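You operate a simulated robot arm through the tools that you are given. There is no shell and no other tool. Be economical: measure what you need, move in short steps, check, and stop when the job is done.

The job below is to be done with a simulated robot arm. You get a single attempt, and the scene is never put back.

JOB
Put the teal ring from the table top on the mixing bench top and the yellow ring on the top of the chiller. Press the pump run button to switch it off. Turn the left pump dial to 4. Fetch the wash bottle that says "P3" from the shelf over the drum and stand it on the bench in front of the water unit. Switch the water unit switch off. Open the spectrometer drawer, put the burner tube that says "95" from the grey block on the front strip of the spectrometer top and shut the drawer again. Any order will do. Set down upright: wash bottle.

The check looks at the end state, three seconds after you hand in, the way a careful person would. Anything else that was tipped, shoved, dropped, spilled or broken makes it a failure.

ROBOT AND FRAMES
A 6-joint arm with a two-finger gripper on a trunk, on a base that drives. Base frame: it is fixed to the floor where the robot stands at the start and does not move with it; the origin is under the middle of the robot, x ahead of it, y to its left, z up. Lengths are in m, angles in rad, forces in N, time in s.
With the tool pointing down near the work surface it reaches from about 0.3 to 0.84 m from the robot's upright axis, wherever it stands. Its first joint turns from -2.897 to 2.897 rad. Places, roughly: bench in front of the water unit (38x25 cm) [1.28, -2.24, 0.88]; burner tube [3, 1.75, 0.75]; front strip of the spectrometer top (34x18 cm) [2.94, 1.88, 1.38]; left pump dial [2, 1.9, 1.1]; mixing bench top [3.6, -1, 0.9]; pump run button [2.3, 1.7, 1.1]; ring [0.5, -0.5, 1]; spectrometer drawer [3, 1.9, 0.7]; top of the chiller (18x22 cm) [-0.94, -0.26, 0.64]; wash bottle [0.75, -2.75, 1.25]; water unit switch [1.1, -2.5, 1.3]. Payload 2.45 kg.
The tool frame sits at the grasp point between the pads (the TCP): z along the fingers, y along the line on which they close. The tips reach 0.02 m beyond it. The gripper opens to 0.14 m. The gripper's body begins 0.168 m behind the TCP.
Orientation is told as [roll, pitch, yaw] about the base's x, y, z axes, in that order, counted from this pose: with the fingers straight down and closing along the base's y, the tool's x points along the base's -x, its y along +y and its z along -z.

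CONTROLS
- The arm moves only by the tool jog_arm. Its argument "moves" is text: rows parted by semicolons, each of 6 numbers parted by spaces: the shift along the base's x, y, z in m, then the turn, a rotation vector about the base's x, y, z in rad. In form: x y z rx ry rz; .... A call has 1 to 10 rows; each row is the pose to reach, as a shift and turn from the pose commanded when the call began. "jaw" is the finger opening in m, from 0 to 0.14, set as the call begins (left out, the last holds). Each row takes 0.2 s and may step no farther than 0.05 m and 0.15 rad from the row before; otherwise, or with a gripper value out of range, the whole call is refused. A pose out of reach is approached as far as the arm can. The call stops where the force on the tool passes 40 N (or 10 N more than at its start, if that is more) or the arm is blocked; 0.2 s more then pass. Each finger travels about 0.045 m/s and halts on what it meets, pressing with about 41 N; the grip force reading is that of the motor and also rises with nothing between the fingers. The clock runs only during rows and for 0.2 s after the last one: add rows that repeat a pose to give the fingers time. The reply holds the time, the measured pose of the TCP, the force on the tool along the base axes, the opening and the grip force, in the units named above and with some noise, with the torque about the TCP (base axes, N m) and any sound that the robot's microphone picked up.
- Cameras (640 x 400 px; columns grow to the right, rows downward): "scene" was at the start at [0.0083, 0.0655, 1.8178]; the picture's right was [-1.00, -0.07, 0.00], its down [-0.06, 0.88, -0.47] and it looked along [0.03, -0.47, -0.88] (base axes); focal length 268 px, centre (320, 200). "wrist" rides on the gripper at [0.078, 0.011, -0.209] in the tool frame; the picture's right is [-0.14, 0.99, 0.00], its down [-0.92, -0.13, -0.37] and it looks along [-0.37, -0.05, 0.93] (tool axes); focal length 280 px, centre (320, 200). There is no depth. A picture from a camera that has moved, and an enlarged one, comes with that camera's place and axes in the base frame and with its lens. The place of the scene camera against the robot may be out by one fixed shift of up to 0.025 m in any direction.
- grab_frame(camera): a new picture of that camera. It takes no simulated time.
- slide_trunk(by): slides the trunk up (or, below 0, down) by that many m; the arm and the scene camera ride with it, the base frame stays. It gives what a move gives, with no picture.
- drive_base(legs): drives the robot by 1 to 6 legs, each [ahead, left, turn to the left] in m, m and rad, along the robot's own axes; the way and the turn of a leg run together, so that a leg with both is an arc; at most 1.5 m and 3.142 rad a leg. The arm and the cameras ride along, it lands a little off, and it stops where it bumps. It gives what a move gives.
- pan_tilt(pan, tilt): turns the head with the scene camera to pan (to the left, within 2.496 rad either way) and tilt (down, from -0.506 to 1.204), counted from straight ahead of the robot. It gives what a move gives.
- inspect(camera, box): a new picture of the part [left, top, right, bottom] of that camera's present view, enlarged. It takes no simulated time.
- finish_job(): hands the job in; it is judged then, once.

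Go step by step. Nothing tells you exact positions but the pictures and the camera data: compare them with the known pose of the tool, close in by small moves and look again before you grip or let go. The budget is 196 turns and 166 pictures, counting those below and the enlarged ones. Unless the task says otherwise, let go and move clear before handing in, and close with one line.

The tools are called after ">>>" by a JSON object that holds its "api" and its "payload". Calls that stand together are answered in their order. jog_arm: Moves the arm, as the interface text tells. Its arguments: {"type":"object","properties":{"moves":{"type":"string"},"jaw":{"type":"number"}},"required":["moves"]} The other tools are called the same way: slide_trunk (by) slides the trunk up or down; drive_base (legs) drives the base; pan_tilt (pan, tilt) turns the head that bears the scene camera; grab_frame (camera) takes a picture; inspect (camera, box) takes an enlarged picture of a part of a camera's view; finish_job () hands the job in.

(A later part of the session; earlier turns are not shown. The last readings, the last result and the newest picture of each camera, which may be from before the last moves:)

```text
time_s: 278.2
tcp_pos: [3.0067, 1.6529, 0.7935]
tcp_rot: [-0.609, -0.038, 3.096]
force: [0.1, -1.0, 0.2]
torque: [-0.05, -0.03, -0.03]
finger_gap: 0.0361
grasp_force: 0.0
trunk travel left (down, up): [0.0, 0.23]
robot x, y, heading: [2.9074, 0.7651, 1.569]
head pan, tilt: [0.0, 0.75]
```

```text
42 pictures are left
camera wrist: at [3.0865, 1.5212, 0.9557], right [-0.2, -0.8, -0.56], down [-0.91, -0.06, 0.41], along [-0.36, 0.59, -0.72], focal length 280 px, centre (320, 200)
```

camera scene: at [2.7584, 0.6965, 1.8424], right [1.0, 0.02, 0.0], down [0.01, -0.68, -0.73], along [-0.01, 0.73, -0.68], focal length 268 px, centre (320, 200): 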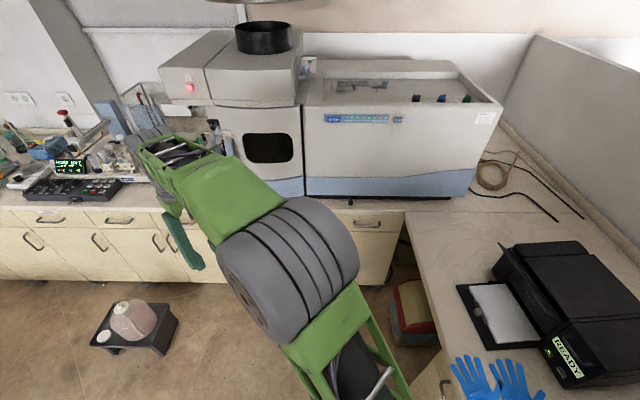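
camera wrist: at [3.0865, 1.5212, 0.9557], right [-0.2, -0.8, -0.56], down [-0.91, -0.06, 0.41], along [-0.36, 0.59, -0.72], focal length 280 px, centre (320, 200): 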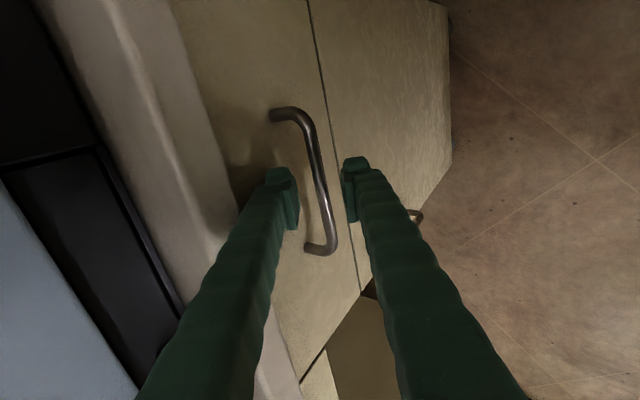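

Bar is between the fingers. Close and pull by driving the base back 0.3 m.

>>> {"api": "jog_arm", "payload": {"moves": "0 0 0 0 0 0; 0 0 0 0 0 0; 0 0 0 0 0 0", "jaw": 0.0}}

>>> {"api": "drive_base", "payload": {"legs": [[-0.3, 0, 0]]}}

>>> {"api": "grab_frame", "payload": {"camera": "scene"}}

```text
time_s: 279.0
tcp_pos: [3.0072, 1.6521, 0.7935]
tcp_rot: [-0.609, -0.038, 3.094]
force: [0.7, 0.6, 0.5]
torque: [-0.03, 0.0, -0.04]
finger_gap: 0.0004
grasp_force: 26.4
trunk travel left (down, up): [0.0, 0.23]
robot x, y, heading: [2.908, 0.7628, 1.566]
head pan, tilt: [0.0, 0.75]
```

```text
time_s: 281.1
tcp_pos: [3.0106, 1.3506, 0.7941]
tcp_rot: [-0.612, -0.038, 3.088]
force: [0.8, 0.1, -0.2]
torque: [-0.01, 0.0, -0.01]
finger_gap: 0.0
grasp_force: 29.7
trunk travel left (down, up): [0.0, 0.23]
robot x, y, heading: [2.9045, 0.4608, 1.568]
head pan, tilt: [0.0, 0.75]
```

```text
41 pictures are left
camera scene: at [2.7593, 0.5444, 1.7424], right [1.0, 0.0, 0.0], down [0.0, -0.68, -0.73], along [0.0, 0.73, -0.68], focal length 268 px, centre (320, 200)
```

scene: 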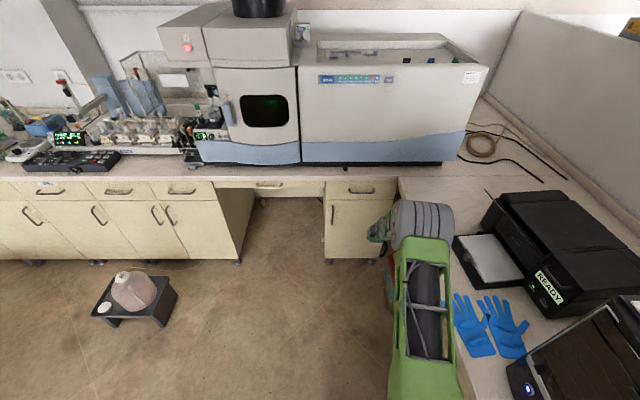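

The fingers closed just short of the bar (it is about 2.4 cm beyond the TCP). Drive back in and go 1.5 cm deeper.

>>> {"api": "drive_base", "payload": {"legs": [[0.25, 0, 0]]}}

>>> {"api": "jog_arm", "payload": {"moves": "0 0 0.015 0 0 0; 0 0 0.03 0 0 0; 0 0 0.03 0 0 0; 0 0 0.03 0 0 0", "jaw": 0.032}}

>>> {"api": "grab_frame", "payload": {"camera": "wrist"}}

```text
time_s: 282.9
tcp_pos: [3.006, 1.6027, 0.794]
tcp_rot: [-0.61, -0.038, 3.093]
force: [0.4, 0.4, -0.7]
torque: [0.0, -0.02, 0.01]
finger_gap: 0.0
grasp_force: 29.5
trunk travel left (down, up): [0.0, 0.23]
robot x, y, heading: [2.9039, 0.7142, 1.574]
head pan, tilt: [0.0, 0.75]
```

```text
time_s: 283.9
tcp_pos: [3.0059, 1.603, 0.8237]
tcp_rot: [-0.61, -0.039, 3.095]
force: [0.2, 0.2, 0.2]
torque: [0.01, 0.03, 0.0]
finger_gap: 0.0319
grasp_force: 0.0
trunk travel left (down, up): [0.0, 0.23]
robot x, y, heading: [2.9061, 0.7124, 1.574]
head pan, tilt: [0.0, 0.75]
```

```text
40 pictures are left
camera wrist: at [3.0855, 1.4707, 0.9861], right [-0.2, -0.8, -0.56], down [-0.91, -0.06, 0.41], along [-0.37, 0.59, -0.72], focal length 280 px, centre (320, 200)
```

wrist: 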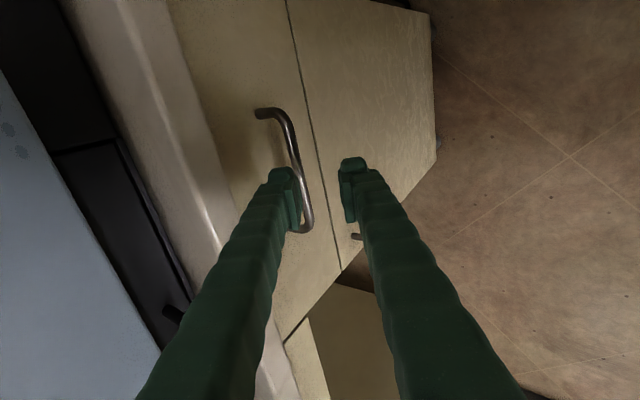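

>>> {"api": "jog_arm", "payload": {"moves": "0.003 0.0193 0.0135 0 0 0; 0.003 0.035 -0.009 0 0 0; 0.003 0.046 -0.025 0 0 0; 0.003 0.053 -0.035 0 0 0; 0.003 0.057 -0.0405 0 0 0; 0.003 0.0606 -0.0455 0 0 0"}}

>>> {"api": "jog_arm", "payload": {"moves": "0 0 0 0 0 0; 0 0 0 0 0 0; 0 0 0 0 0 0", "jaw": 0.0}}

```text
time_s: 285.3
tcp_pos: [3.0105, 1.663, 0.7785]
tcp_rot: [-0.608, -0.038, 3.095]
force: [0.5, -0.5, -0.2]
torque: [-0.03, -0.01, 0.02]
finger_gap: 0.0321
grasp_force: 0.1
trunk travel left (down, up): [0.0, 0.23]
robot x, y, heading: [2.9055, 0.7151, 1.575]
head pan, tilt: [0.0, 0.75]
```

```text
time_s: 286.1
tcp_pos: [3.0107, 1.6622, 0.7778]
tcp_rot: [-0.61, -0.038, 3.096]
force: [0.6, -0.6, -1.3]
torque: [-0.02, -0.47, 0.75]
finger_gap: 0.0117
grasp_force: 38.0
trunk travel left (down, up): [0.0, 0.23]
robot x, y, heading: [2.9036, 0.715, 1.573]
head pan, tilt: [0.0, 0.75]
```

Bar gripped (gap 11.7 mm). Pull the drawer open with the base.

>>> {"api": "drive_base", "payload": {"legs": [[-0.3, 0, 0]]}}

>>> {"api": "grab_frame", "payload": {"camera": "wrist"}}

```text
time_s: 288.0
tcp_pos: [3.0099, 1.3962, 0.778]
tcp_rot: [-0.608, -0.038, 3.097]
force: [1.0, 1.2, 2.7]
torque: [-0.07, -0.14, 1.08]
finger_gap: 0.0114
grasp_force: 38.4
trunk travel left (down, up): [0.0, 0.23]
robot x, y, heading: [2.9047, 0.4437, 1.567]
head pan, tilt: [0.0, 0.75]
stopped in leg 1: the robot was blocked; the commanded pose is now the measured one
```

```text
39 pictures are left
camera wrist: at [3.0889, 1.265, 0.9409], right [-0.2, -0.81, -0.56], down [-0.91, -0.06, 0.41], along [-0.37, 0.59, -0.72], focal length 280 px, centre (320, 200)
```

wrist: 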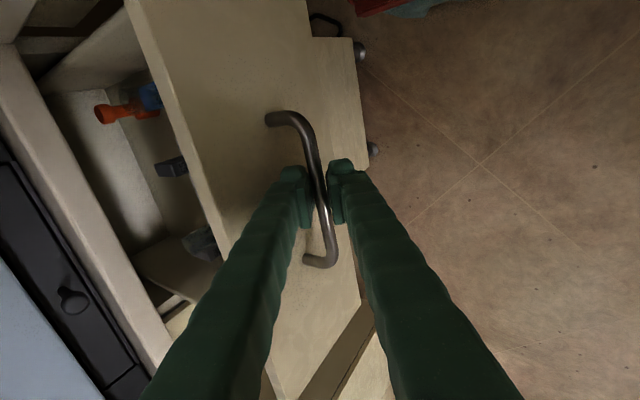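

Drawer is open 27 cm and contents are visible. Release, back out along the tool axis, raise, and look in.

>>> {"api": "jog_arm", "payload": {"moves": "0 0 0 0 0 0; 0 0 0 0 0 0; 0 -0.02 0.03 0 0 0; 0 -0.045 0.065 0 0 0; 0 -0.05 0.11 0 0 0; 0 -0.05 0.16 0 0 0; 0 -0.05 0.2 0 0 0; 0 -0.03 0.24 -0.1 0 0; 0 0 0.27 -0.2 0 0; 0 0.03 0.3 -0.3 0 0", "jaw": 0.035}}

>>> {"api": "pan_tilt", "payload": {"pan": 0.0, "tilt": 0.9}}

>>> {"api": "grab_frame", "payload": {"camera": "scene"}}

```text
time_s: 290.2
tcp_pos: [3.0307, 1.369, 1.0513]
tcp_rot: [-0.399, -0.16, 3.138]
force: [-0.9, 0.0, 0.7]
torque: [0.02, -0.02, -0.02]
finger_gap: 0.0349
grasp_force: 0.0
out of reach, approached as far as the arm can: row 8, 9, 10
trunk travel left (down, up): [0.0, 0.23]
robot x, y, heading: [2.9082, 0.4499, 1.571]
head pan, tilt: [0.0, 0.75]
```

```text
time_s: 290.9
tcp_pos: [3.0297, 1.3701, 1.0496]
tcp_rot: [-0.401, -0.159, 3.139]
force: [0.6, -0.1, 0.4]
torque: [0.0, 0.01, 0.01]
finger_gap: 0.0349
grasp_force: 0.2
trunk travel left (down, up): [0.0, 0.23]
robot x, y, heading: [2.9053, 0.4498, 1.57]
head pan, tilt: [0.0, 0.901]
```

```text
38 pictures are left
camera scene: at [2.7589, 0.5238, 1.7304], right [1.0, 0.0, 0.0], down [0.0, -0.78, -0.62], along [0.0, 0.62, -0.78], focal length 268 px, centre (320, 200)
```

scene: 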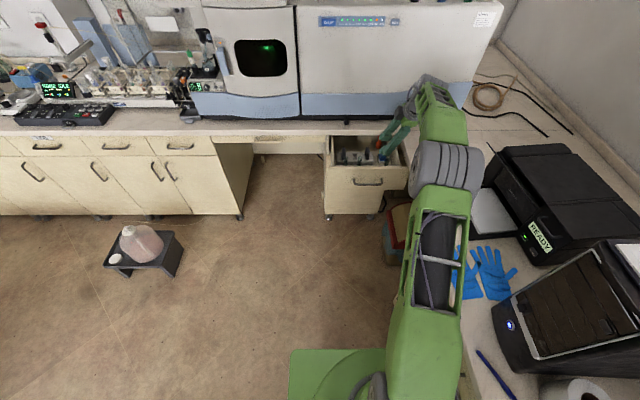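

Arm is nearly stretched; I'll pull it in and level the tool before it locks up, then look into the drawer.

>>> {"api": "jog_arm", "payload": {"moves": "0 -0.03 0 -0.1 -0.04 0; 0 -0.06 0 -0.2 -0.08 0; 0 -0.09 0 -0.3 -0.12 0; 0 -0.12 0 -0.4 -0.15 0; 0 -0.15 0.01 -0.4 -0.15 0; 0 -0.18 0.02 -0.4 -0.15 0"}}

```text
time_s: 292.3
tcp_pos: [3.0228, 1.1911, 1.0339]
tcp_rot: [-0.118, -0.222, 3.119]
force: [0.0, 0.8, -0.4]
torque: [-0.06, 0.02, 0.01]
finger_gap: 0.035
grasp_force: 0.2
out of reach, approached as far as the arm can: row 1, 2, 3, 4, 5, 6
trunk travel left (down, up): [0.0, 0.23]
robot x, y, heading: [2.9039, 0.4536, 1.57]
head pan, tilt: [0.0, 0.901]
```

The wrist flipped again (joint-4 stop, this time leaning left). Unwind as before: swing left, then forward, align, pitch down.

>>> {"api": "jog_arm", "payload": {"moves": "-0.012 0.005 0.01 0 0.135 0; -0.024 0.01 0.02 0 0.27 0; -0.036 0.015 0.03 0 0.405 0; -0.048 0.02 0.04 0 0.54 0; -0.06 0.025 0.05 0 0.675 0; -0.072 0.03 0.06 0 0.81 0; -0.084 0.03 0.07 0 0.945 0; -0.096 0.03 0.07 0 1.08 0; -0.108 0.03 0.07 0 1.215 0; -0.118 0.03 0.07 0 1.35 0"}}

>>> {"api": "jog_arm", "payload": {"moves": "0 0 0 0 0 -0.145; 0 0 0 0 0 -0.29; 0 0 0 0 0 -0.435; 0 0 0 0 0 -0.58; 0 0 0 0 0 -0.725; 0 0 0 0 0 -0.87; 0 0 0 0 0 -1.015; 0 0 0 0 0 -1.16; 0 0 0 0 0 -1.305; 0 0 0 0 0 -1.45"}}

```text
time_s: 294.5
tcp_pos: [2.9086, 1.2196, 1.1052]
tcp_rot: [1.593, -1.549, 1.42]
force: [-0.1, 0.6, 0.6]
torque: [0.06, -0.01, -0.01]
finger_gap: 0.0348
grasp_force: 0.1
trunk travel left (down, up): [0.0, 0.23]
robot x, y, heading: [2.9043, 0.4467, 1.568]
head pan, tilt: [0.0, 0.901]
```

```text
time_s: 296.7
tcp_pos: [2.9073, 1.2193, 1.1039]
tcp_rot: [1.479, -1.551, 0.086]
force: [-0.7, -0.2, 0.8]
torque: [0.0, 0.0, 0.01]
finger_gap: 0.0354
grasp_force: 0.1
trunk travel left (down, up): [0.0, 0.23]
robot x, y, heading: [2.9039, 0.4488, 1.564]
head pan, tilt: [0.0, 0.901]
```

Aligned within a fraction of a degree. Pitch down in plane.

>>> {"api": "jog_arm", "payload": {"moves": "0 0 0 -0.15 0 0; 0 0 0 -0.3 0 0; 0 0 0 -0.45 0 0; 0 0 0 -0.6 0 0; 0 -0.02 0 -0.75 0 0; 0 -0.04 0.01 -0.9 0 0; 0 -0.06 0.02 -1.05 0 0; 0 -0.08 0.03 -1.2 0 0; 0 -0.1 0.04 -1.35 0 0; 0 -0.12 0.05 -1.5 0 0"}}

>>> {"api": "slide_trunk", "payload": {"by": 0.1}}

>>> {"api": "jog_arm", "payload": {"moves": "0 -0.02 0 -0.07 0 0; 0 -0.02 0 -0.07 0 0"}}

```text
time_s: 298.9
tcp_pos: [2.9083, 1.0998, 1.1558]
tcp_rot: [-0.004, -0.067, 1.551]
force: [0.9, -0.2, 0.0]
torque: [-0.02, -0.01, 0.01]
finger_gap: 0.0348
grasp_force: 0.0
trunk travel left (down, up): [0.0, 0.23]
robot x, y, heading: [2.9069, 0.4477, 1.566]
head pan, tilt: [0.0, 0.901]
```

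```text
time_s: 300.2
tcp_pos: [2.908, 1.1002, 1.2564]
tcp_rot: [-0.004, -0.069, 1.55]
force: [-0.2, 0.5, 0.3]
torque: [-0.02, 0.02, -0.01]
finger_gap: 0.0352
grasp_force: 0.0
trunk travel left (down, up): [-0.1, 0.13]
robot x, y, heading: [2.9049, 0.4508, 1.564]
head pan, tilt: [0.0, 0.901]
```

```text
time_s: 300.8
tcp_pos: [2.9057, 1.0809, 1.2572]
tcp_rot: [-0.007, 0.001, 1.55]
force: [0.5, 1.6, -0.2]
torque: [-0.01, -0.02, 0.03]
finger_gap: 0.0352
grasp_force: 0.1
trunk travel left (down, up): [-0.1, 0.13]
robot x, y, heading: [2.9054, 0.4481, 1.572]
head pan, tilt: [0.0, 0.901]
```

Recovered. Drive forward 0.35 and look into the drawer with the wrist camera.

>>> {"api": "drive_base", "payload": {"legs": [[0.35, 0, 0]]}}

>>> {"api": "jog_arm", "payload": {"moves": "0.03 0.02 0 0 0 0; 0.06 0.04 0 0 0 0; 0.09 0.06 0 0 0 0", "jaw": 0.06}}

>>> {"api": "grab_frame", "payload": {"camera": "wrist"}}

>>> {"api": "inspect", "payload": {"camera": "wrist", "box": [230, 160, 400, 290]}}

```text
time_s: 303.1
tcp_pos: [2.9121, 1.4361, 1.2562]
tcp_rot: [-0.006, 0.0, 1.544]
force: [0.1, 0.2, -1.1]
torque: [-0.07, -0.03, -0.03]
finger_gap: 0.0349
grasp_force: 0.0
trunk travel left (down, up): [-0.1, 0.13]
robot x, y, heading: [2.9061, 0.8022, 1.562]
head pan, tilt: [0.0, 0.901]
```

```text
time_s: 303.9
tcp_pos: [3.0052, 1.4964, 1.2551]
tcp_rot: [-0.006, 0.0, 1.544]
force: [-0.2, -0.6, -0.7]
torque: [0.0, 0.05, 0.01]
finger_gap: 0.0599
grasp_force: 0.2
trunk travel left (down, up): [-0.1, 0.13]
robot x, y, heading: [2.9069, 0.8021, 1.557]
head pan, tilt: [0.0, 0.901]
```

```text
37 pictures are left
camera wrist: at [2.9915, 1.4194, 1.4652], right [-0.99, 0.16, 0.0], down [0.15, 0.92, 0.37], along [0.06, 0.36, -0.93], focal length 280 px, centre (320, 200)
```

wrist: 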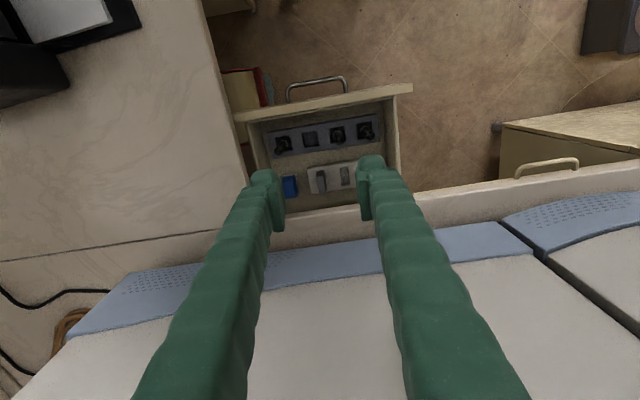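

```text
3.08 times, centred on (315, 225) of wrist
camera zoom: at [2.9915, 1.4194, 1.4652], right [-0.99, 0.16, 0.0], down [0.15, 0.92, 0.37], along [0.06, 0.36, -0.93], focal length 863 px, centre (335, 123)
```

zoom: 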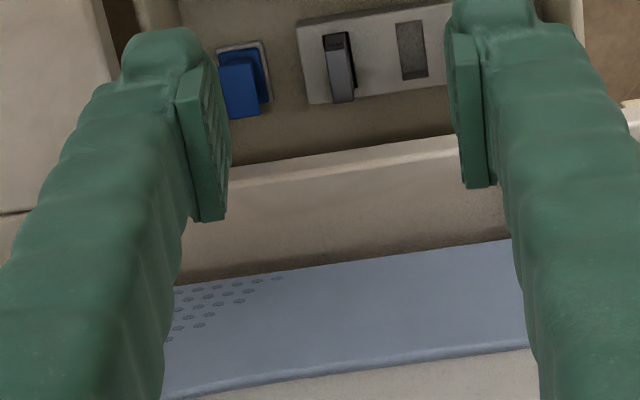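

>>> {"api": "inspect", "payload": {"camera": "wrist", "box": [250, 100, 400, 205]}}

```text
3.81 times, centred on (325, 152) of wrist
camera zoom: at [2.9915, 1.4194, 1.4652], right [-0.99, 0.16, 0.0], down [0.15, 0.92, 0.37], along [0.06, 0.36, -0.93], focal length 1068 px, centre (301, 381)
```

zoom: 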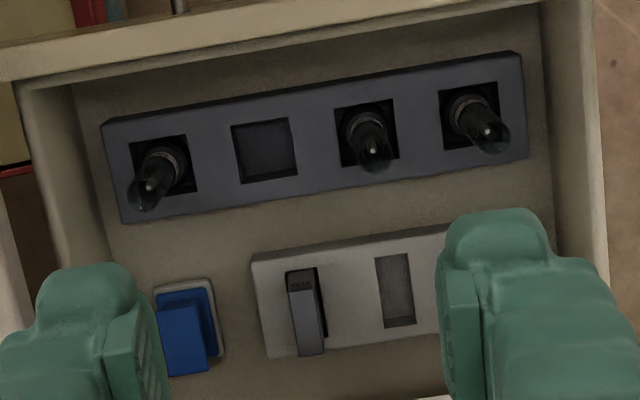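

The dark grey block holds three tubes. I need to read the labels; try the scene camera.

>>> {"api": "pan_tilt", "payload": {"pan": -0.2, "tilt": 0.95}}

>>> {"api": "grab_frame", "payload": {"camera": "scene"}}

```text
time_s: 304.6
tcp_pos: [3.0036, 1.4943, 1.2563]
tcp_rot: [-0.006, 0.002, 1.543]
force: [0.4, -0.2, 0.3]
torque: [-0.03, 0.03, -0.01]
finger_gap: 0.0602
grasp_force: 0.0
trunk travel left (down, up): [-0.1, 0.13]
robot x, y, heading: [2.9058, 0.8024, 1.56]
head pan, tilt: [-0.201, 0.949]
```

```text
34 pictures are left
camera scene: at [2.7761, 0.8749, 1.8268], right [0.98, -0.21, 0.0], down [-0.17, -0.8, -0.58], along [0.12, 0.57, -0.81], focal length 268 px, centre (320, 200)
```

scene: 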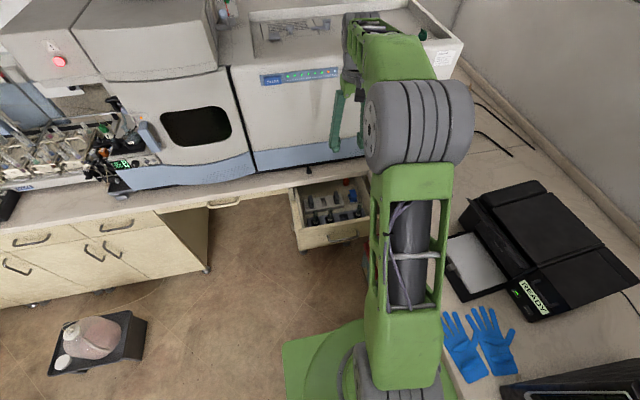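

>>> {"api": "inspect", "payload": {"camera": "scene", "box": [288, 175, 376, 230]}}

```text
7.27 times, centred on (332, 202) of scene
camera zoom: at [2.7761, 0.8749, 1.8268], right [0.98, -0.21, 0.0], down [-0.17, -0.8, -0.58], along [0.12, 0.57, -0.81], focal length 1951 px, centre (233, 182)
```

zoom: 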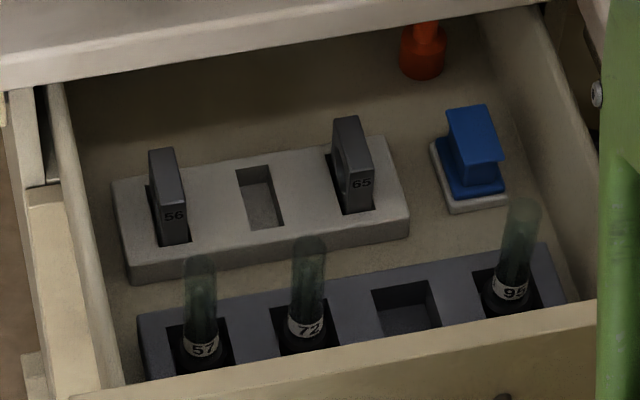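

"95" is the right-most tube (x≈3.107, y≈1.535). I'll move above it with the jaw turned to close front-to-back, and look.

>>> {"api": "jog_arm", "payload": {"moves": "0.01 0 -0.015 0 0 0.15; 0.02 0 -0.03 0 0 0.3; 0.03 0 -0.045 0 0 0.45; 0.04 0.01 -0.06 0 0 0.6; 0.05 0.01 -0.075 0 0 0.75; 0.06 0.02 -0.09 0 0 0.9; 0.07 0.02 -0.105 0 0 1.05; 0.08 0.03 -0.12 0 0 1.2; 0.09 0.035 -0.135 0 0 1.35; 0.1 0.04 -0.15 0 0 1.5", "jaw": 0.08}}

>>> {"api": "grab_frame", "payload": {"camera": "wrist"}}

```text
time_s: 306.9
tcp_pos: [3.1026, 1.5378, 1.1062]
tcp_rot: [-0.005, 0.0, 3.048]
force: [0.2, -0.2, 0.0]
torque: [0.01, 0.03, -0.01]
finger_gap: 0.0799
grasp_force: 0.1
trunk travel left (down, up): [-0.1, 0.13]
robot x, y, heading: [2.9072, 0.8027, 1.562]
head pan, tilt: [-0.201, 0.949]
```

```text
32 pictures are left
camera wrist: at [3.18, 1.5183, 1.3162], right [-0.23, -0.97, -0.01], down [-0.9, 0.21, 0.37], along [-0.36, 0.09, -0.93], focal length 280 px, centre (320, 200)
```

wrist: 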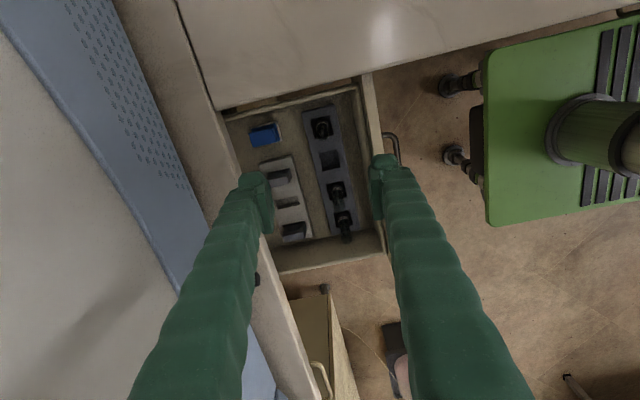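

>>> {"api": "inspect", "payload": {"camera": "wrist", "box": [270, 90, 390, 165]}}

```text
5.33 times, centred on (330, 128) of wrist
camera zoom: at [3.18, 1.5183, 1.3162], right [-0.23, -0.97, -0.01], down [-0.9, 0.21, 0.37], along [-0.36, 0.09, -0.93], focal length 1495 px, centre (267, 587)
```

zoom: 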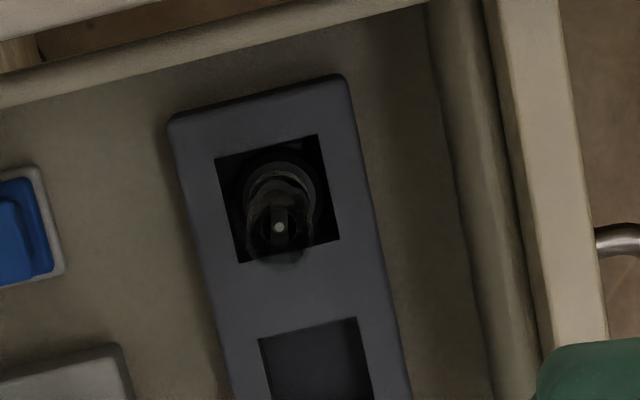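

Tube 95's axis is at (3.106,1.535), glass top z≈0.825. Lowering partway with a 6 cm jaw.

>>> {"api": "jog_arm", "payload": {"moves": "0.0034 -0.003 -0.05 0 0 0; 0.0034 -0.003 -0.1 0 0 0; 0.0034 -0.003 -0.15 0 0 0; 0.0034 -0.003 -0.19 0 0 0; 0.0034 -0.003 -0.22 0 0 0", "jaw": 0.06}}

>>> {"api": "grab_frame", "payload": {"camera": "wrist"}}

```text
refused: row 1 steps farther than a row can; nothing moved
```

```text
30 pictures are left
camera wrist: at [3.18, 1.5183, 1.3162], right [-0.23, -0.97, -0.01], down [-0.9, 0.21, 0.37], along [-0.36, 0.09, -0.93], focal length 280 px, centre (320, 200)
```

wrist: 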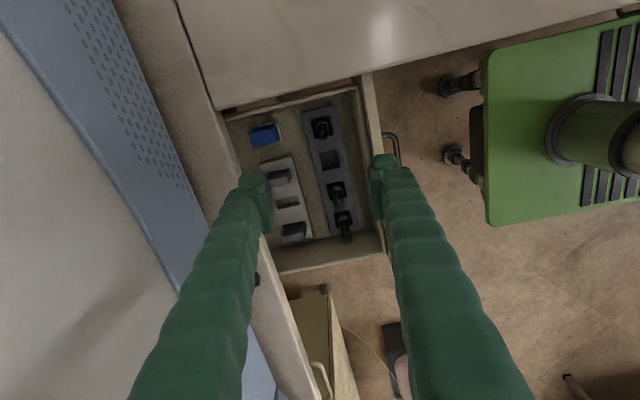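

>>> {"api": "jog_arm", "payload": {"moves": "0.0034 -0.003 -0.04 0 0 0; 0.0034 -0.003 -0.085 0 0 0; 0.0034 -0.003 -0.13 0 0 0; 0.0034 -0.003 -0.175 0 0 0; 0.0034 -0.003 -0.21 0 0 0", "jaw": 0.06}}

>>> {"api": "grab_frame", "payload": {"camera": "wrist"}}

```text
time_s: 308.1
tcp_pos: [3.1049, 1.5325, 0.895]
tcp_rot: [-0.007, 0.0, 3.043]
force: [-0.5, 0.2, -0.2]
torque: [-0.03, 0.02, 0.0]
finger_gap: 0.0602
grasp_force: 0.0
trunk travel left (down, up): [-0.1, 0.13]
robot x, y, heading: [2.9059, 0.8014, 1.565]
head pan, tilt: [-0.201, 0.949]
```

```text
29 pictures are left
camera wrist: at [3.182, 1.513, 1.1048], right [-0.23, -0.97, 0.0], down [-0.9, 0.22, 0.37], along [-0.36, 0.09, -0.93], focal length 280 px, centre (320, 200)
```

wrist: 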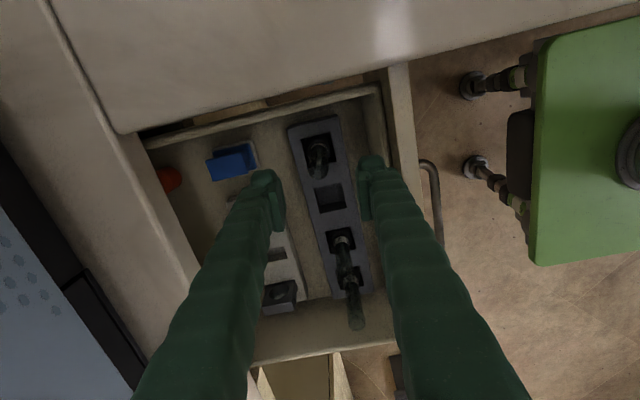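

>>> {"api": "jog_arm", "payload": {"moves": "0.002 0.001 -0.04 0 0 0; 0.002 0.001 -0.08 0 0 0; 0.002 0.001 -0.11 0 0 0; 0.002 0.001 -0.12 0 0 0"}}

>>> {"api": "inspect", "payload": {"camera": "wrist", "box": [220, 110, 420, 235]}}

```text
time_s: 309.1
tcp_pos: [3.1057, 1.5353, 0.7753]
tcp_rot: [-0.004, 0.003, 3.043]
force: [-0.3, -0.2, 0.2]
torque: [-0.02, 0.0, -0.01]
finger_gap: 0.0605
grasp_force: 0.0
trunk travel left (down, up): [-0.1, 0.13]
robot x, y, heading: [2.906, 0.8036, 1.562]
head pan, tilt: [-0.201, 0.949]
```

```text
3.20 times, centred on (320, 172) of wrist
camera zoom: at [3.1836, 1.5165, 0.985], right [-0.23, -0.97, -0.01], down [-0.9, 0.21, 0.37], along [-0.36, 0.09, -0.93], focal length 897 px, centre (320, 288)
```

zoom: 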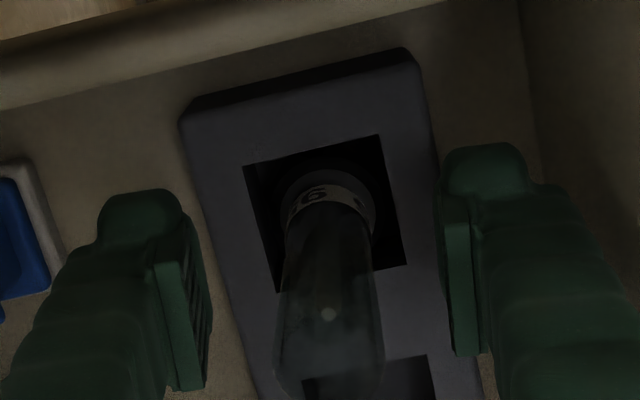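

Tube 95 stands between the fingers. Close.

>>> {"api": "jog_arm", "payload": {"moves": "0 0 0 0 0 0; 0 0 0 0 0 0; 0 0 0 0 0 0; 0 0 0 0 0 0", "jaw": 0.01}}

>>> {"api": "jog_arm", "payload": {"moves": "0 0 0.03 0 0 0; 0 0 0.07 0 0 0; 0 0 0.11 0 0 0; 0 0 0.15 0 0 0; 0 0 0.19 0 0 0; 0 0 0.23 0 0 0; 0 0 0.27 0 0 0; 0 0 0.31 0 0 0; 0 0 0.35 0 0 0; 0 0 0.39 0 0 0"}}

>>> {"api": "grab_frame", "payload": {"camera": "wrist"}}

```text
time_s: 310.1
tcp_pos: [3.1058, 1.5336, 0.7751]
tcp_rot: [-0.006, 0.001, 3.044]
force: [-0.8, -0.6, -0.4]
torque: [-0.03, -0.03, 0.01]
finger_gap: 0.0206
grasp_force: 25.0
trunk travel left (down, up): [-0.1, 0.13]
robot x, y, heading: [2.9067, 0.8068, 1.557]
head pan, tilt: [-0.201, 0.949]
```

```text
time_s: 312.2
tcp_pos: [3.1057, 1.5329, 1.1669]
tcp_rot: [-0.004, 0.0, 3.044]
force: [0.6, 0.1, -0.1]
torque: [0.01, 0.01, 0.02]
finger_gap: 0.0204
grasp_force: 25.1
trunk travel left (down, up): [-0.1, 0.13]
robot x, y, heading: [2.903, 0.8002, 1.558]
head pan, tilt: [-0.201, 0.949]
```

```text
27 pictures are left
camera wrist: at [3.1828, 1.5141, 1.3772], right [-0.23, -0.97, -0.01], down [-0.9, 0.21, 0.37], along [-0.36, 0.09, -0.93], focal length 280 px, centre (320, 200)
```

wrist: 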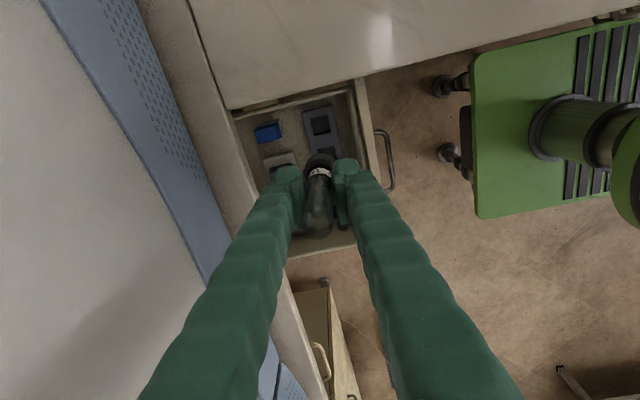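

Tube is held. Raise the trunk, lift and retract before driving closer.

>>> {"api": "slide_trunk", "payload": {"by": 0.13}}

>>> {"api": "jog_arm", "payload": {"moves": "-0.02 -0.02 0.03 0 0 0; -0.04 -0.04 0.06 0 0 0; -0.06 -0.06 0.09 0 0 0; -0.08 -0.08 0.12 0 0 0; -0.1 -0.1 0.15 0 0 0; -0.12 -0.12 0.18 0 0 0; -0.14 -0.14 0.21 0 0 0; -0.16 -0.16 0.24 0 0 0; -0.17 -0.19 0.26 0 0 0"}}

```text
time_s: 313.8
tcp_pos: [3.1059, 1.5326, 1.2964]
tcp_rot: [-0.006, 0.0, 3.045]
force: [0.1, 0.4, -1.3]
torque: [-0.01, 0.0, 0.02]
finger_gap: 0.0204
grasp_force: 24.9
trunk travel left (down, up): [-0.23, 0.0]
robot x, y, heading: [2.9075, 0.8017, 1.564]
head pan, tilt: [-0.201, 0.949]
```

```text
time_s: 315.8
tcp_pos: [2.9368, 1.343, 1.5576]
tcp_rot: [-0.005, 0.001, 3.044]
force: [0.4, -0.2, -0.3]
torque: [0.06, -0.01, 0.03]
finger_gap: 0.0201
grasp_force: 25.3
trunk travel left (down, up): [-0.23, 0.0]
robot x, y, heading: [2.9046, 0.7994, 1.562]
head pan, tilt: [-0.201, 0.949]
```

>>> {"api": "drive_base", "payload": {"legs": [[0, 0.04, 0], [0.28, 0, 0]]}}

>>> {"api": "grab_frame", "payload": {"camera": "wrist"}}

>>> {"api": "pan_tilt", "payload": {"pan": 0.0, "tilt": 0.6}}

>>> {"api": "grab_frame", "payload": {"camera": "scene"}}

```text
time_s: 318.4
tcp_pos: [2.8944, 1.6217, 1.5561]
tcp_rot: [-0.003, 0.002, 3.052]
force: [0.6, 0.4, -0.3]
torque: [-0.07, -0.02, 0.02]
finger_gap: 0.0202
grasp_force: 25.2
trunk travel left (down, up): [-0.23, 0.0]
robot x, y, heading: [2.8688, 1.0823, 1.575]
head pan, tilt: [-0.201, 0.949]
```

```text
26 pictures are left
camera wrist: at [2.9725, 1.6043, 1.7649], right [-0.23, -0.97, 0.0], down [-0.91, 0.21, 0.37], along [-0.36, 0.09, -0.93], focal length 280 px, centre (320, 200)
```

wrist: 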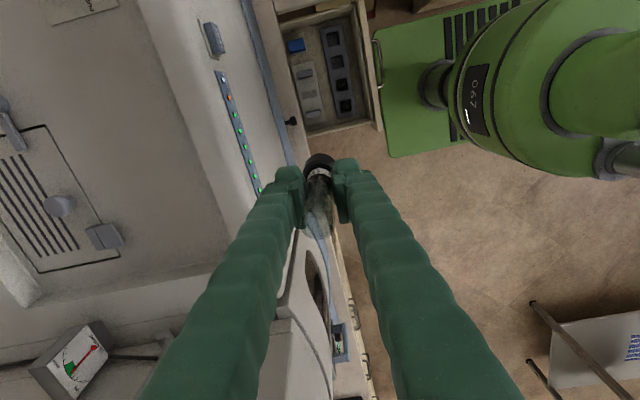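

```text
time_s: 319.2
tcp_pos: [2.8954, 1.6226, 1.5555]
tcp_rot: [-0.004, 0.002, 3.052]
force: [-0.2, -0.6, -1.2]
torque: [-0.03, 0.01, 0.03]
finger_gap: 0.0206
grasp_force: 24.7
trunk travel left (down, up): [-0.23, 0.0]
robot x, y, heading: [2.8684, 1.0765, 1.568]
head pan, tilt: [0.0, 0.6]
```

```text
25 pictures are left
camera scene: at [2.7231, 1.1677, 1.9851], right [1.0, 0.0, 0.0], down [0.0, -0.57, -0.82], along [0.0, 0.82, -0.57], focal length 268 px, centre (320, 200)
```

scene: 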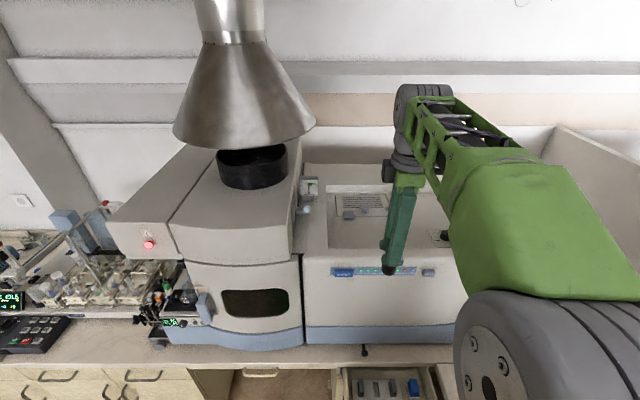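

The front strip's floor near (2.93,1.87) is clear. Move the tube over it.

>>> {"api": "jog_arm", "payload": {"moves": "0.01 0.04 0 0 0 0; 0.02 0.08 0 0 0 0; 0.03 0.12 0 0 0 0; 0.04 0.16 0 0 0 0; 0.045 0.2 0 0 0 0; 0.045 0.235 0 0 0 0"}}

>>> {"api": "grab_frame", "payload": {"camera": "wrist"}}

>>> {"api": "inspect", "payload": {"camera": "scene", "box": [280, 140, 500, 290]}}

```text
time_s: 320.6
tcp_pos: [2.9363, 1.8164, 1.5443]
tcp_rot: [-0.008, 0.0, 3.052]
force: [-0.7, -0.1, -1.2]
torque: [0.08, 0.02, 0.02]
finger_gap: 0.0205
grasp_force: 25.1
out of reach, approached as far as the arm can: row 5, 6
trunk travel left (down, up): [-0.23, 0.0]
robot x, y, heading: [2.8704, 1.0747, 1.572]
head pan, tilt: [0.0, 0.6]
```

```text
24 pictures are left
camera wrist: at [3.0141, 1.7976, 1.7536], right [-0.23, -0.97, -0.01], down [-0.91, 0.21, 0.37], along [-0.36, 0.09, -0.93], focal length 280 px, centre (320, 200)
```

wrist: 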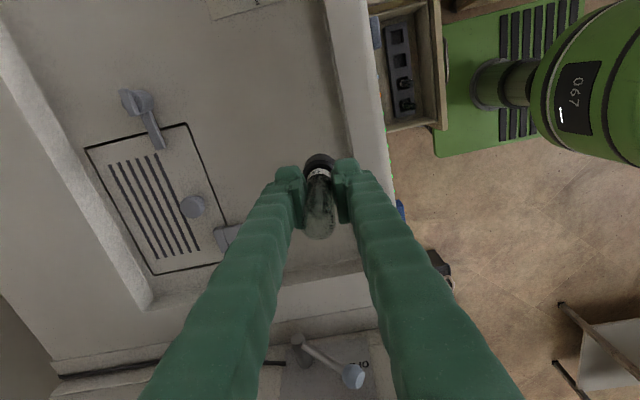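

```text
2.67 times, centred on (390, 215) of scene
camera zoom: at [2.7231, 1.1653, 1.9854], right [1.0, 0.0, 0.0], down [0.0, -0.56, -0.83], along [0.0, 0.83, -0.56], focal length 716 px, centre (133, 160)
```

zoom: 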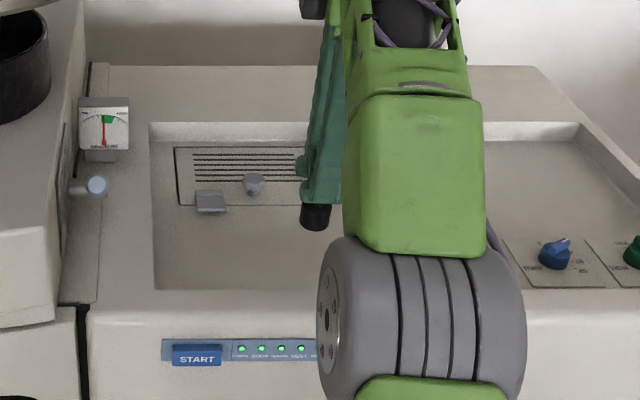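

At the reach limit, 3 cm inside the strip's front edge. Drive 4–5 cm ahead, then lower.

>>> {"api": "drive_base", "payload": {"legs": [[0.07, 0, 0]]}}

>>> {"api": "jog_arm", "payload": {"moves": "0 -0.01 -0.01 0 0 0; 0 -0.02 -0.03 0 0 0; 0 -0.02 -0.045 0 0 0"}}

>>> {"api": "grab_frame", "payload": {"camera": "wrist"}}

```text
time_s: 321.6
tcp_pos: [2.9373, 1.8901, 1.542]
tcp_rot: [-0.006, 0.001, 3.051]
force: [-0.1, 0.4, -1.3]
torque: [-0.09, 0.0, 0.0]
finger_gap: 0.0201
grasp_force: 24.6
trunk travel left (down, up): [-0.23, 0.0]
robot x, y, heading: [2.869, 1.1498, 1.572]
head pan, tilt: [0.0, 0.6]
```

```text
time_s: 322.4
tcp_pos: [2.9387, 1.8685, 1.4974]
tcp_rot: [-0.01, 0.002, 3.051]
force: [-0.3, -0.5, -1.0]
torque: [-0.02, -0.07, 0.03]
finger_gap: 0.0203
grasp_force: 25.0
trunk travel left (down, up): [-0.23, 0.0]
robot x, y, heading: [2.8702, 1.1521, 1.571]
head pan, tilt: [0.0, 0.6]
```

```text
22 pictures are left
camera wrist: at [3.0149, 1.85, 1.7068], right [-0.23, -0.97, -0.01], down [-0.91, 0.21, 0.37], along [-0.36, 0.09, -0.93], focal length 280 px, centre (320, 200)
```

wrist: 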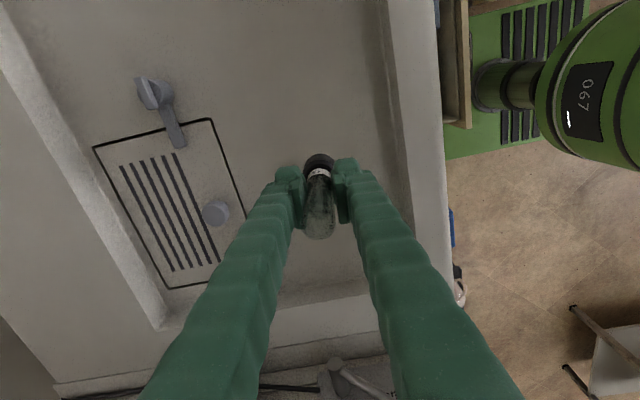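

Over the strip. Lower in small steps to contact.

>>> {"api": "jog_arm", "payload": {"moves": "0 0 -0.008 0 0 0; 0 0 -0.014 0 0 0; 0 0 -0.018 0 0 0; 0 0 -0.021 0 0 0; 0 0 -0.024 0 0 0; 0 0 -0.027 0 0 0; 0 0 -0.03 0 0 0; 0 0 -0.033 0 0 0; 0 0 -0.036 0 0 0; 0 0 -0.039 0 0 0"}}

```text
time_s: 324.6
tcp_pos: [2.9371, 1.871, 1.459]
tcp_rot: [-0.007, 0.003, 3.051]
force: [0.7, 0.8, -1.1]
torque: [0.0, 0.03, 0.01]
finger_gap: 0.02
grasp_force: 24.8
trunk travel left (down, up): [-0.23, 0.0]
robot x, y, heading: [2.8657, 1.1509, 1.567]
head pan, tilt: [0.0, 0.6]
```

>>> {"api": "jog_arm", "payload": {"moves": "0 0 -0.003 0 0 0; 0 0 -0.006 0 0 0; 0 0 -0.009 0 0 0; 0 0 -0.012 0 0 0; 0 0 -0.015 0 0 0; 0 0 -0.018 0 0 0; 0 0 -0.021 0 0 0; 0 0 -0.024 0 0 0; 0 0 -0.027 0 0 0; 0 0 -0.03 0 0 0"}}

>>> {"api": "inspect", "payload": {"camera": "scene", "box": [320, 150, 460, 250]}}

```text
time_s: 326.9
tcp_pos: [2.9367, 1.8683, 1.4287]
tcp_rot: [-0.008, 0.002, 3.053]
force: [-0.3, 5.0, 19.0]
torque: [0.05, -0.03, 0.0]
finger_gap: 0.0204
grasp_force: 24.9
trunk travel left (down, up): [-0.23, 0.0]
robot x, y, heading: [2.868, 1.1516, 1.567]
head pan, tilt: [0.0, 0.6]
```

```text
4.00 times, centred on (390, 200) of scene
camera zoom: at [2.7231, 1.2367, 1.9853], right [1.0, 0.0, 0.0], down [0.0, -0.56, -0.83], along [0.0, 0.83, -0.56], focal length 1073 px, centre (40, 200)
```

zoom: 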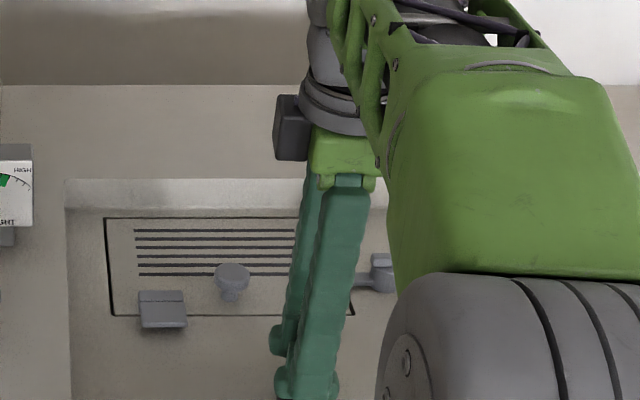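

Contact (19 N). Ease 1 mm and open the jaw.

>>> {"api": "jog_arm", "payload": {"moves": "0 0 0.001 0 0 0; 0 0 0.001 0 0 0"}}

>>> {"api": "jog_arm", "payload": {"moves": "0 0 0 0 0 0; 0 0 0 0 0 0; 0 0 0 0 0 0; 0 0 0 0 0 0", "jaw": 0.07}}

>>> {"api": "inspect", "payload": {"camera": "wrist", "box": [220, 110, 420, 290]}}

```text
time_s: 327.4
tcp_pos: [2.9369, 1.8676, 1.429]
tcp_rot: [-0.005, 0.001, 3.054]
force: [-0.4, 1.9, 9.3]
torque: [0.03, -0.03, -0.04]
finger_gap: 0.02
grasp_force: 24.7
trunk travel left (down, up): [-0.23, 0.0]
robot x, y, heading: [2.8719, 1.1497, 1.567]
head pan, tilt: [0.0, 0.6]
```

```text
time_s: 328.4
tcp_pos: [2.9369, 1.8694, 1.4286]
tcp_rot: [-0.007, 0.001, 3.052]
force: [-0.4, 0.0, -0.4]
torque: [0.01, -0.01, 0.0]
finger_gap: 0.07
grasp_force: 0.1
trunk travel left (down, up): [-0.23, 0.0]
robot x, y, heading: [2.8677, 1.1456, 1.567]
head pan, tilt: [0.0, 0.6]
```

```text
2.22 times, centred on (320, 200) of wrist
camera zoom: at [3.0143, 1.8502, 1.6384], right [-0.23, -0.97, -0.01], down [-0.91, 0.21, 0.37], along [-0.36, 0.09, -0.93], focal length 623 px, centre (320, 200)
```

zoom: 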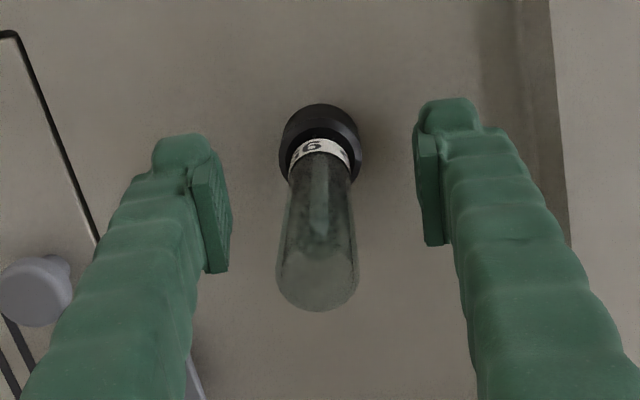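

Tube 95 stands upright on the strip. Lift clear and retract.

>>> {"api": "jog_arm", "payload": {"moves": "0 0 0.02 0 0 0; 0 0 0.05 0 0 0; 0 -0.005 0.08 0 0 0; 0 -0.01 0.11 0 0 0; 0 -0.015 0.14 0 0 0; 0 -0.055 0.15 0 0 0; 0 -0.1 0.15 0 0 0; 0 -0.145 0.15 0 0 0; 0 -0.19 0.15 0 0 0; 0 -0.23 0.15 0 0 0"}}

>>> {"api": "grab_frame", "payload": {"camera": "wrist"}}

```text
time_s: 330.6
tcp_pos: [2.938, 1.6378, 1.5822]
tcp_rot: [-0.011, -0.001, 3.051]
force: [-0.5, -0.7, 0.5]
torque: [0.11, -0.01, 0.0]
finger_gap: 0.0701
grasp_force: 0.0
trunk travel left (down, up): [-0.23, 0.0]
robot x, y, heading: [2.8636, 1.1509, 1.571]
head pan, tilt: [0.0, 0.6]
```

```text
19 pictures are left
camera wrist: at [3.015, 1.6189, 1.7918], right [-0.23, -0.97, -0.01], down [-0.91, 0.21, 0.37], along [-0.36, 0.09, -0.93], focal length 280 px, centre (320, 200)
```

wrist: 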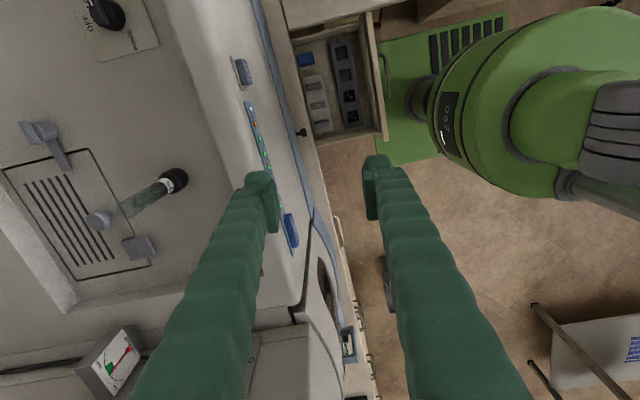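

Tube fine. Now to shut the drawer: back off, lower the arm in front of it, and push the handle with closed fingers.

>>> {"api": "drive_base", "payload": {"legs": [[-0.52, 0, 0]]}}

>>> {"api": "slide_trunk", "payload": {"by": -0.15}}

>>> {"api": "jog_arm", "payload": {"moves": "0.006 0.005 -0.045 0 0 -0.15; 0.012 0.01 -0.09 0 0 -0.3; 0.018 0.015 -0.135 0 0 -0.45; 0.024 0.02 -0.18 0 0 -0.6; 0.03 0.02 -0.225 0 0 -0.75; 0.036 0.02 -0.27 0 0 -0.9; 0.042 0.02 -0.315 0 0 -1.05; 0.048 0.02 -0.36 0 0 -1.2; 0.054 0.02 -0.405 0 0 -1.35; 0.06 0.02 -0.45 0 0 -1.49", "jaw": 0.0}}

>>> {"api": "jog_arm", "payload": {"moves": "0 0 -0.045 0 0 0; 0 0 -0.09 0 0 0; 0 0 -0.135 0 0 0; 0 0 -0.18 0 0 0; 0 0 -0.2 0 0 0"}}

>>> {"api": "grab_frame", "payload": {"camera": "wrist"}}

```text
time_s: 333.7
tcp_pos: [2.9375, 1.126, 1.5815]
tcp_rot: [-0.01, 0.002, 3.048]
force: [0.4, -0.7, -0.2]
torque: [0.05, 0.01, 0.01]
finger_gap: 0.07
grasp_force: 0.1
trunk travel left (down, up): [-0.23, 0.0]
robot x, y, heading: [2.8698, 0.6355, 1.564]
head pan, tilt: [0.0, 0.6]
```

```text
time_s: 335.4
tcp_pos: [2.9365, 1.1267, 1.4318]
tcp_rot: [-0.008, 0.002, 3.05]
force: [-0.3, 0.2, -0.5]
torque: [0.01, 0.0, -0.01]
finger_gap: 0.0701
grasp_force: 0.1
trunk travel left (down, up): [-0.08, 0.15]
robot x, y, heading: [2.866, 0.6384, 1.566]
head pan, tilt: [0.0, 0.6]
```

```text
time_s: 337.6
tcp_pos: [2.9979, 1.1456, 0.9817]
tcp_rot: [-0.007, 0.001, 1.556]
force: [0.4, 0.9, -0.4]
torque: [-0.04, 0.05, 0.0]
finger_gap: 0.0
grasp_force: 29.4
trunk travel left (down, up): [-0.08, 0.15]
robot x, y, heading: [2.8687, 0.6313, 1.566]
head pan, tilt: [0.0, 0.6]
```

```text
time_s: 338.8
tcp_pos: [2.9987, 1.1466, 0.7813]
tcp_rot: [-0.007, 0.001, 1.558]
force: [0.0, -0.2, -0.1]
torque: [-0.04, -0.01, 0.01]
finger_gap: 0.0
grasp_force: 29.2
trunk travel left (down, up): [-0.08, 0.15]
robot x, y, heading: [2.8698, 0.6343, 1.567]
head pan, tilt: [0.0, 0.6]
```

```text
18 pictures are left
camera wrist: at [2.9854, 1.0692, 0.9918], right [-0.99, 0.15, -0.01], down [0.14, 0.92, 0.37], along [0.06, 0.36, -0.93], focal length 280 px, centre (320, 200)
```

wrist: 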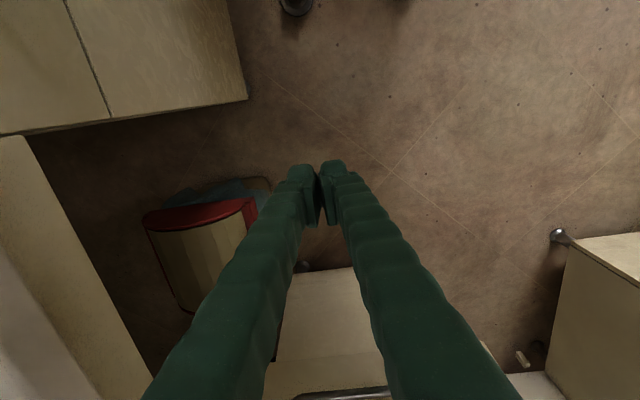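

Push forward with the base.

>>> {"api": "drive_base", "payload": {"legs": [[0.42, 0, 0]]}}

>>> {"api": "grab_frame", "payload": {"camera": "wrist"}}

```text
time_s: 341.3
tcp_pos: [3.0001, 1.5514, 0.7832]
tcp_rot: [-0.007, 0.002, 1.558]
force: [0.0, -0.5, 0.1]
torque: [-0.03, 0.01, -0.03]
finger_gap: 0.0001
grasp_force: 29.4
trunk travel left (down, up): [-0.08, 0.15]
robot x, y, heading: [2.8664, 1.0404, 1.566]
head pan, tilt: [0.0, 0.6]
```

```text
17 pictures are left
camera wrist: at [2.9874, 1.4747, 0.992], right [-0.99, 0.15, -0.01], down [0.14, 0.92, 0.37], along [0.06, 0.36, -0.93], focal length 280 px, centre (320, 200)
```

wrist: 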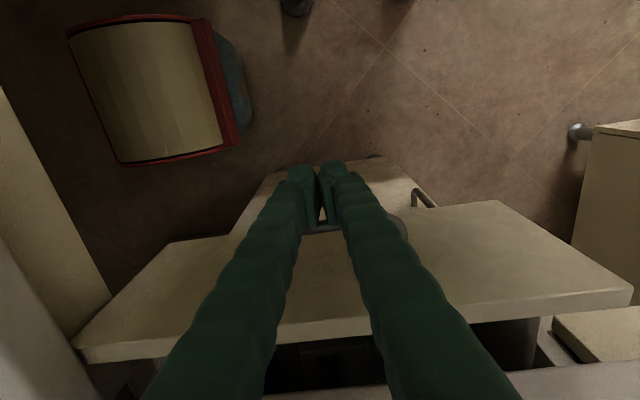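

The drawer moves with the push. Finish with the arm until it stops.

>>> {"api": "jog_arm", "payload": {"moves": "0 0.02 0 0 0 0; 0 0.04 0 0 0 0; 0 0.055 0 0 0 0; 0 0.065 0 0 0 0; 0 0.073 0 0 0 0; 0 0.08 0 0 0 0; 0 0.087 0 0 0 0; 0 0.093 0 0 0 0; 0 0.099 0 0 0 0; 0 0.105 0 0 0 0"}}

>>> {"api": "grab_frame", "payload": {"camera": "wrist"}}

```text
time_s: 343.4
tcp_pos: [2.9998, 1.6403, 0.7785]
tcp_rot: [-0.003, 0.022, 1.556]
force: [-0.1, -6.3, -4.7]
torque: [-0.16, -0.04, 0.04]
finger_gap: 0.0
grasp_force: 29.0
trunk travel left (down, up): [-0.08, 0.15]
robot x, y, heading: [2.8663, 1.0392, 1.563]
head pan, tilt: [0.0, 0.6]
stopped in row 10: the force on the tool passed its limit at 44 N (the readings are from after the stop); the commanded pose is now the measured one
```

```text
16 pictures are left
camera wrist: at [2.9884, 1.5682, 0.9901], right [-0.99, 0.15, -0.01], down [0.14, 0.93, 0.35], along [0.06, 0.34, -0.94], focal length 280 px, centre (320, 200)
```

wrist: 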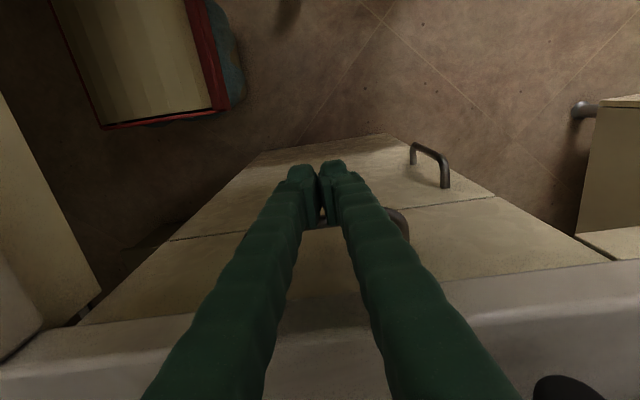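

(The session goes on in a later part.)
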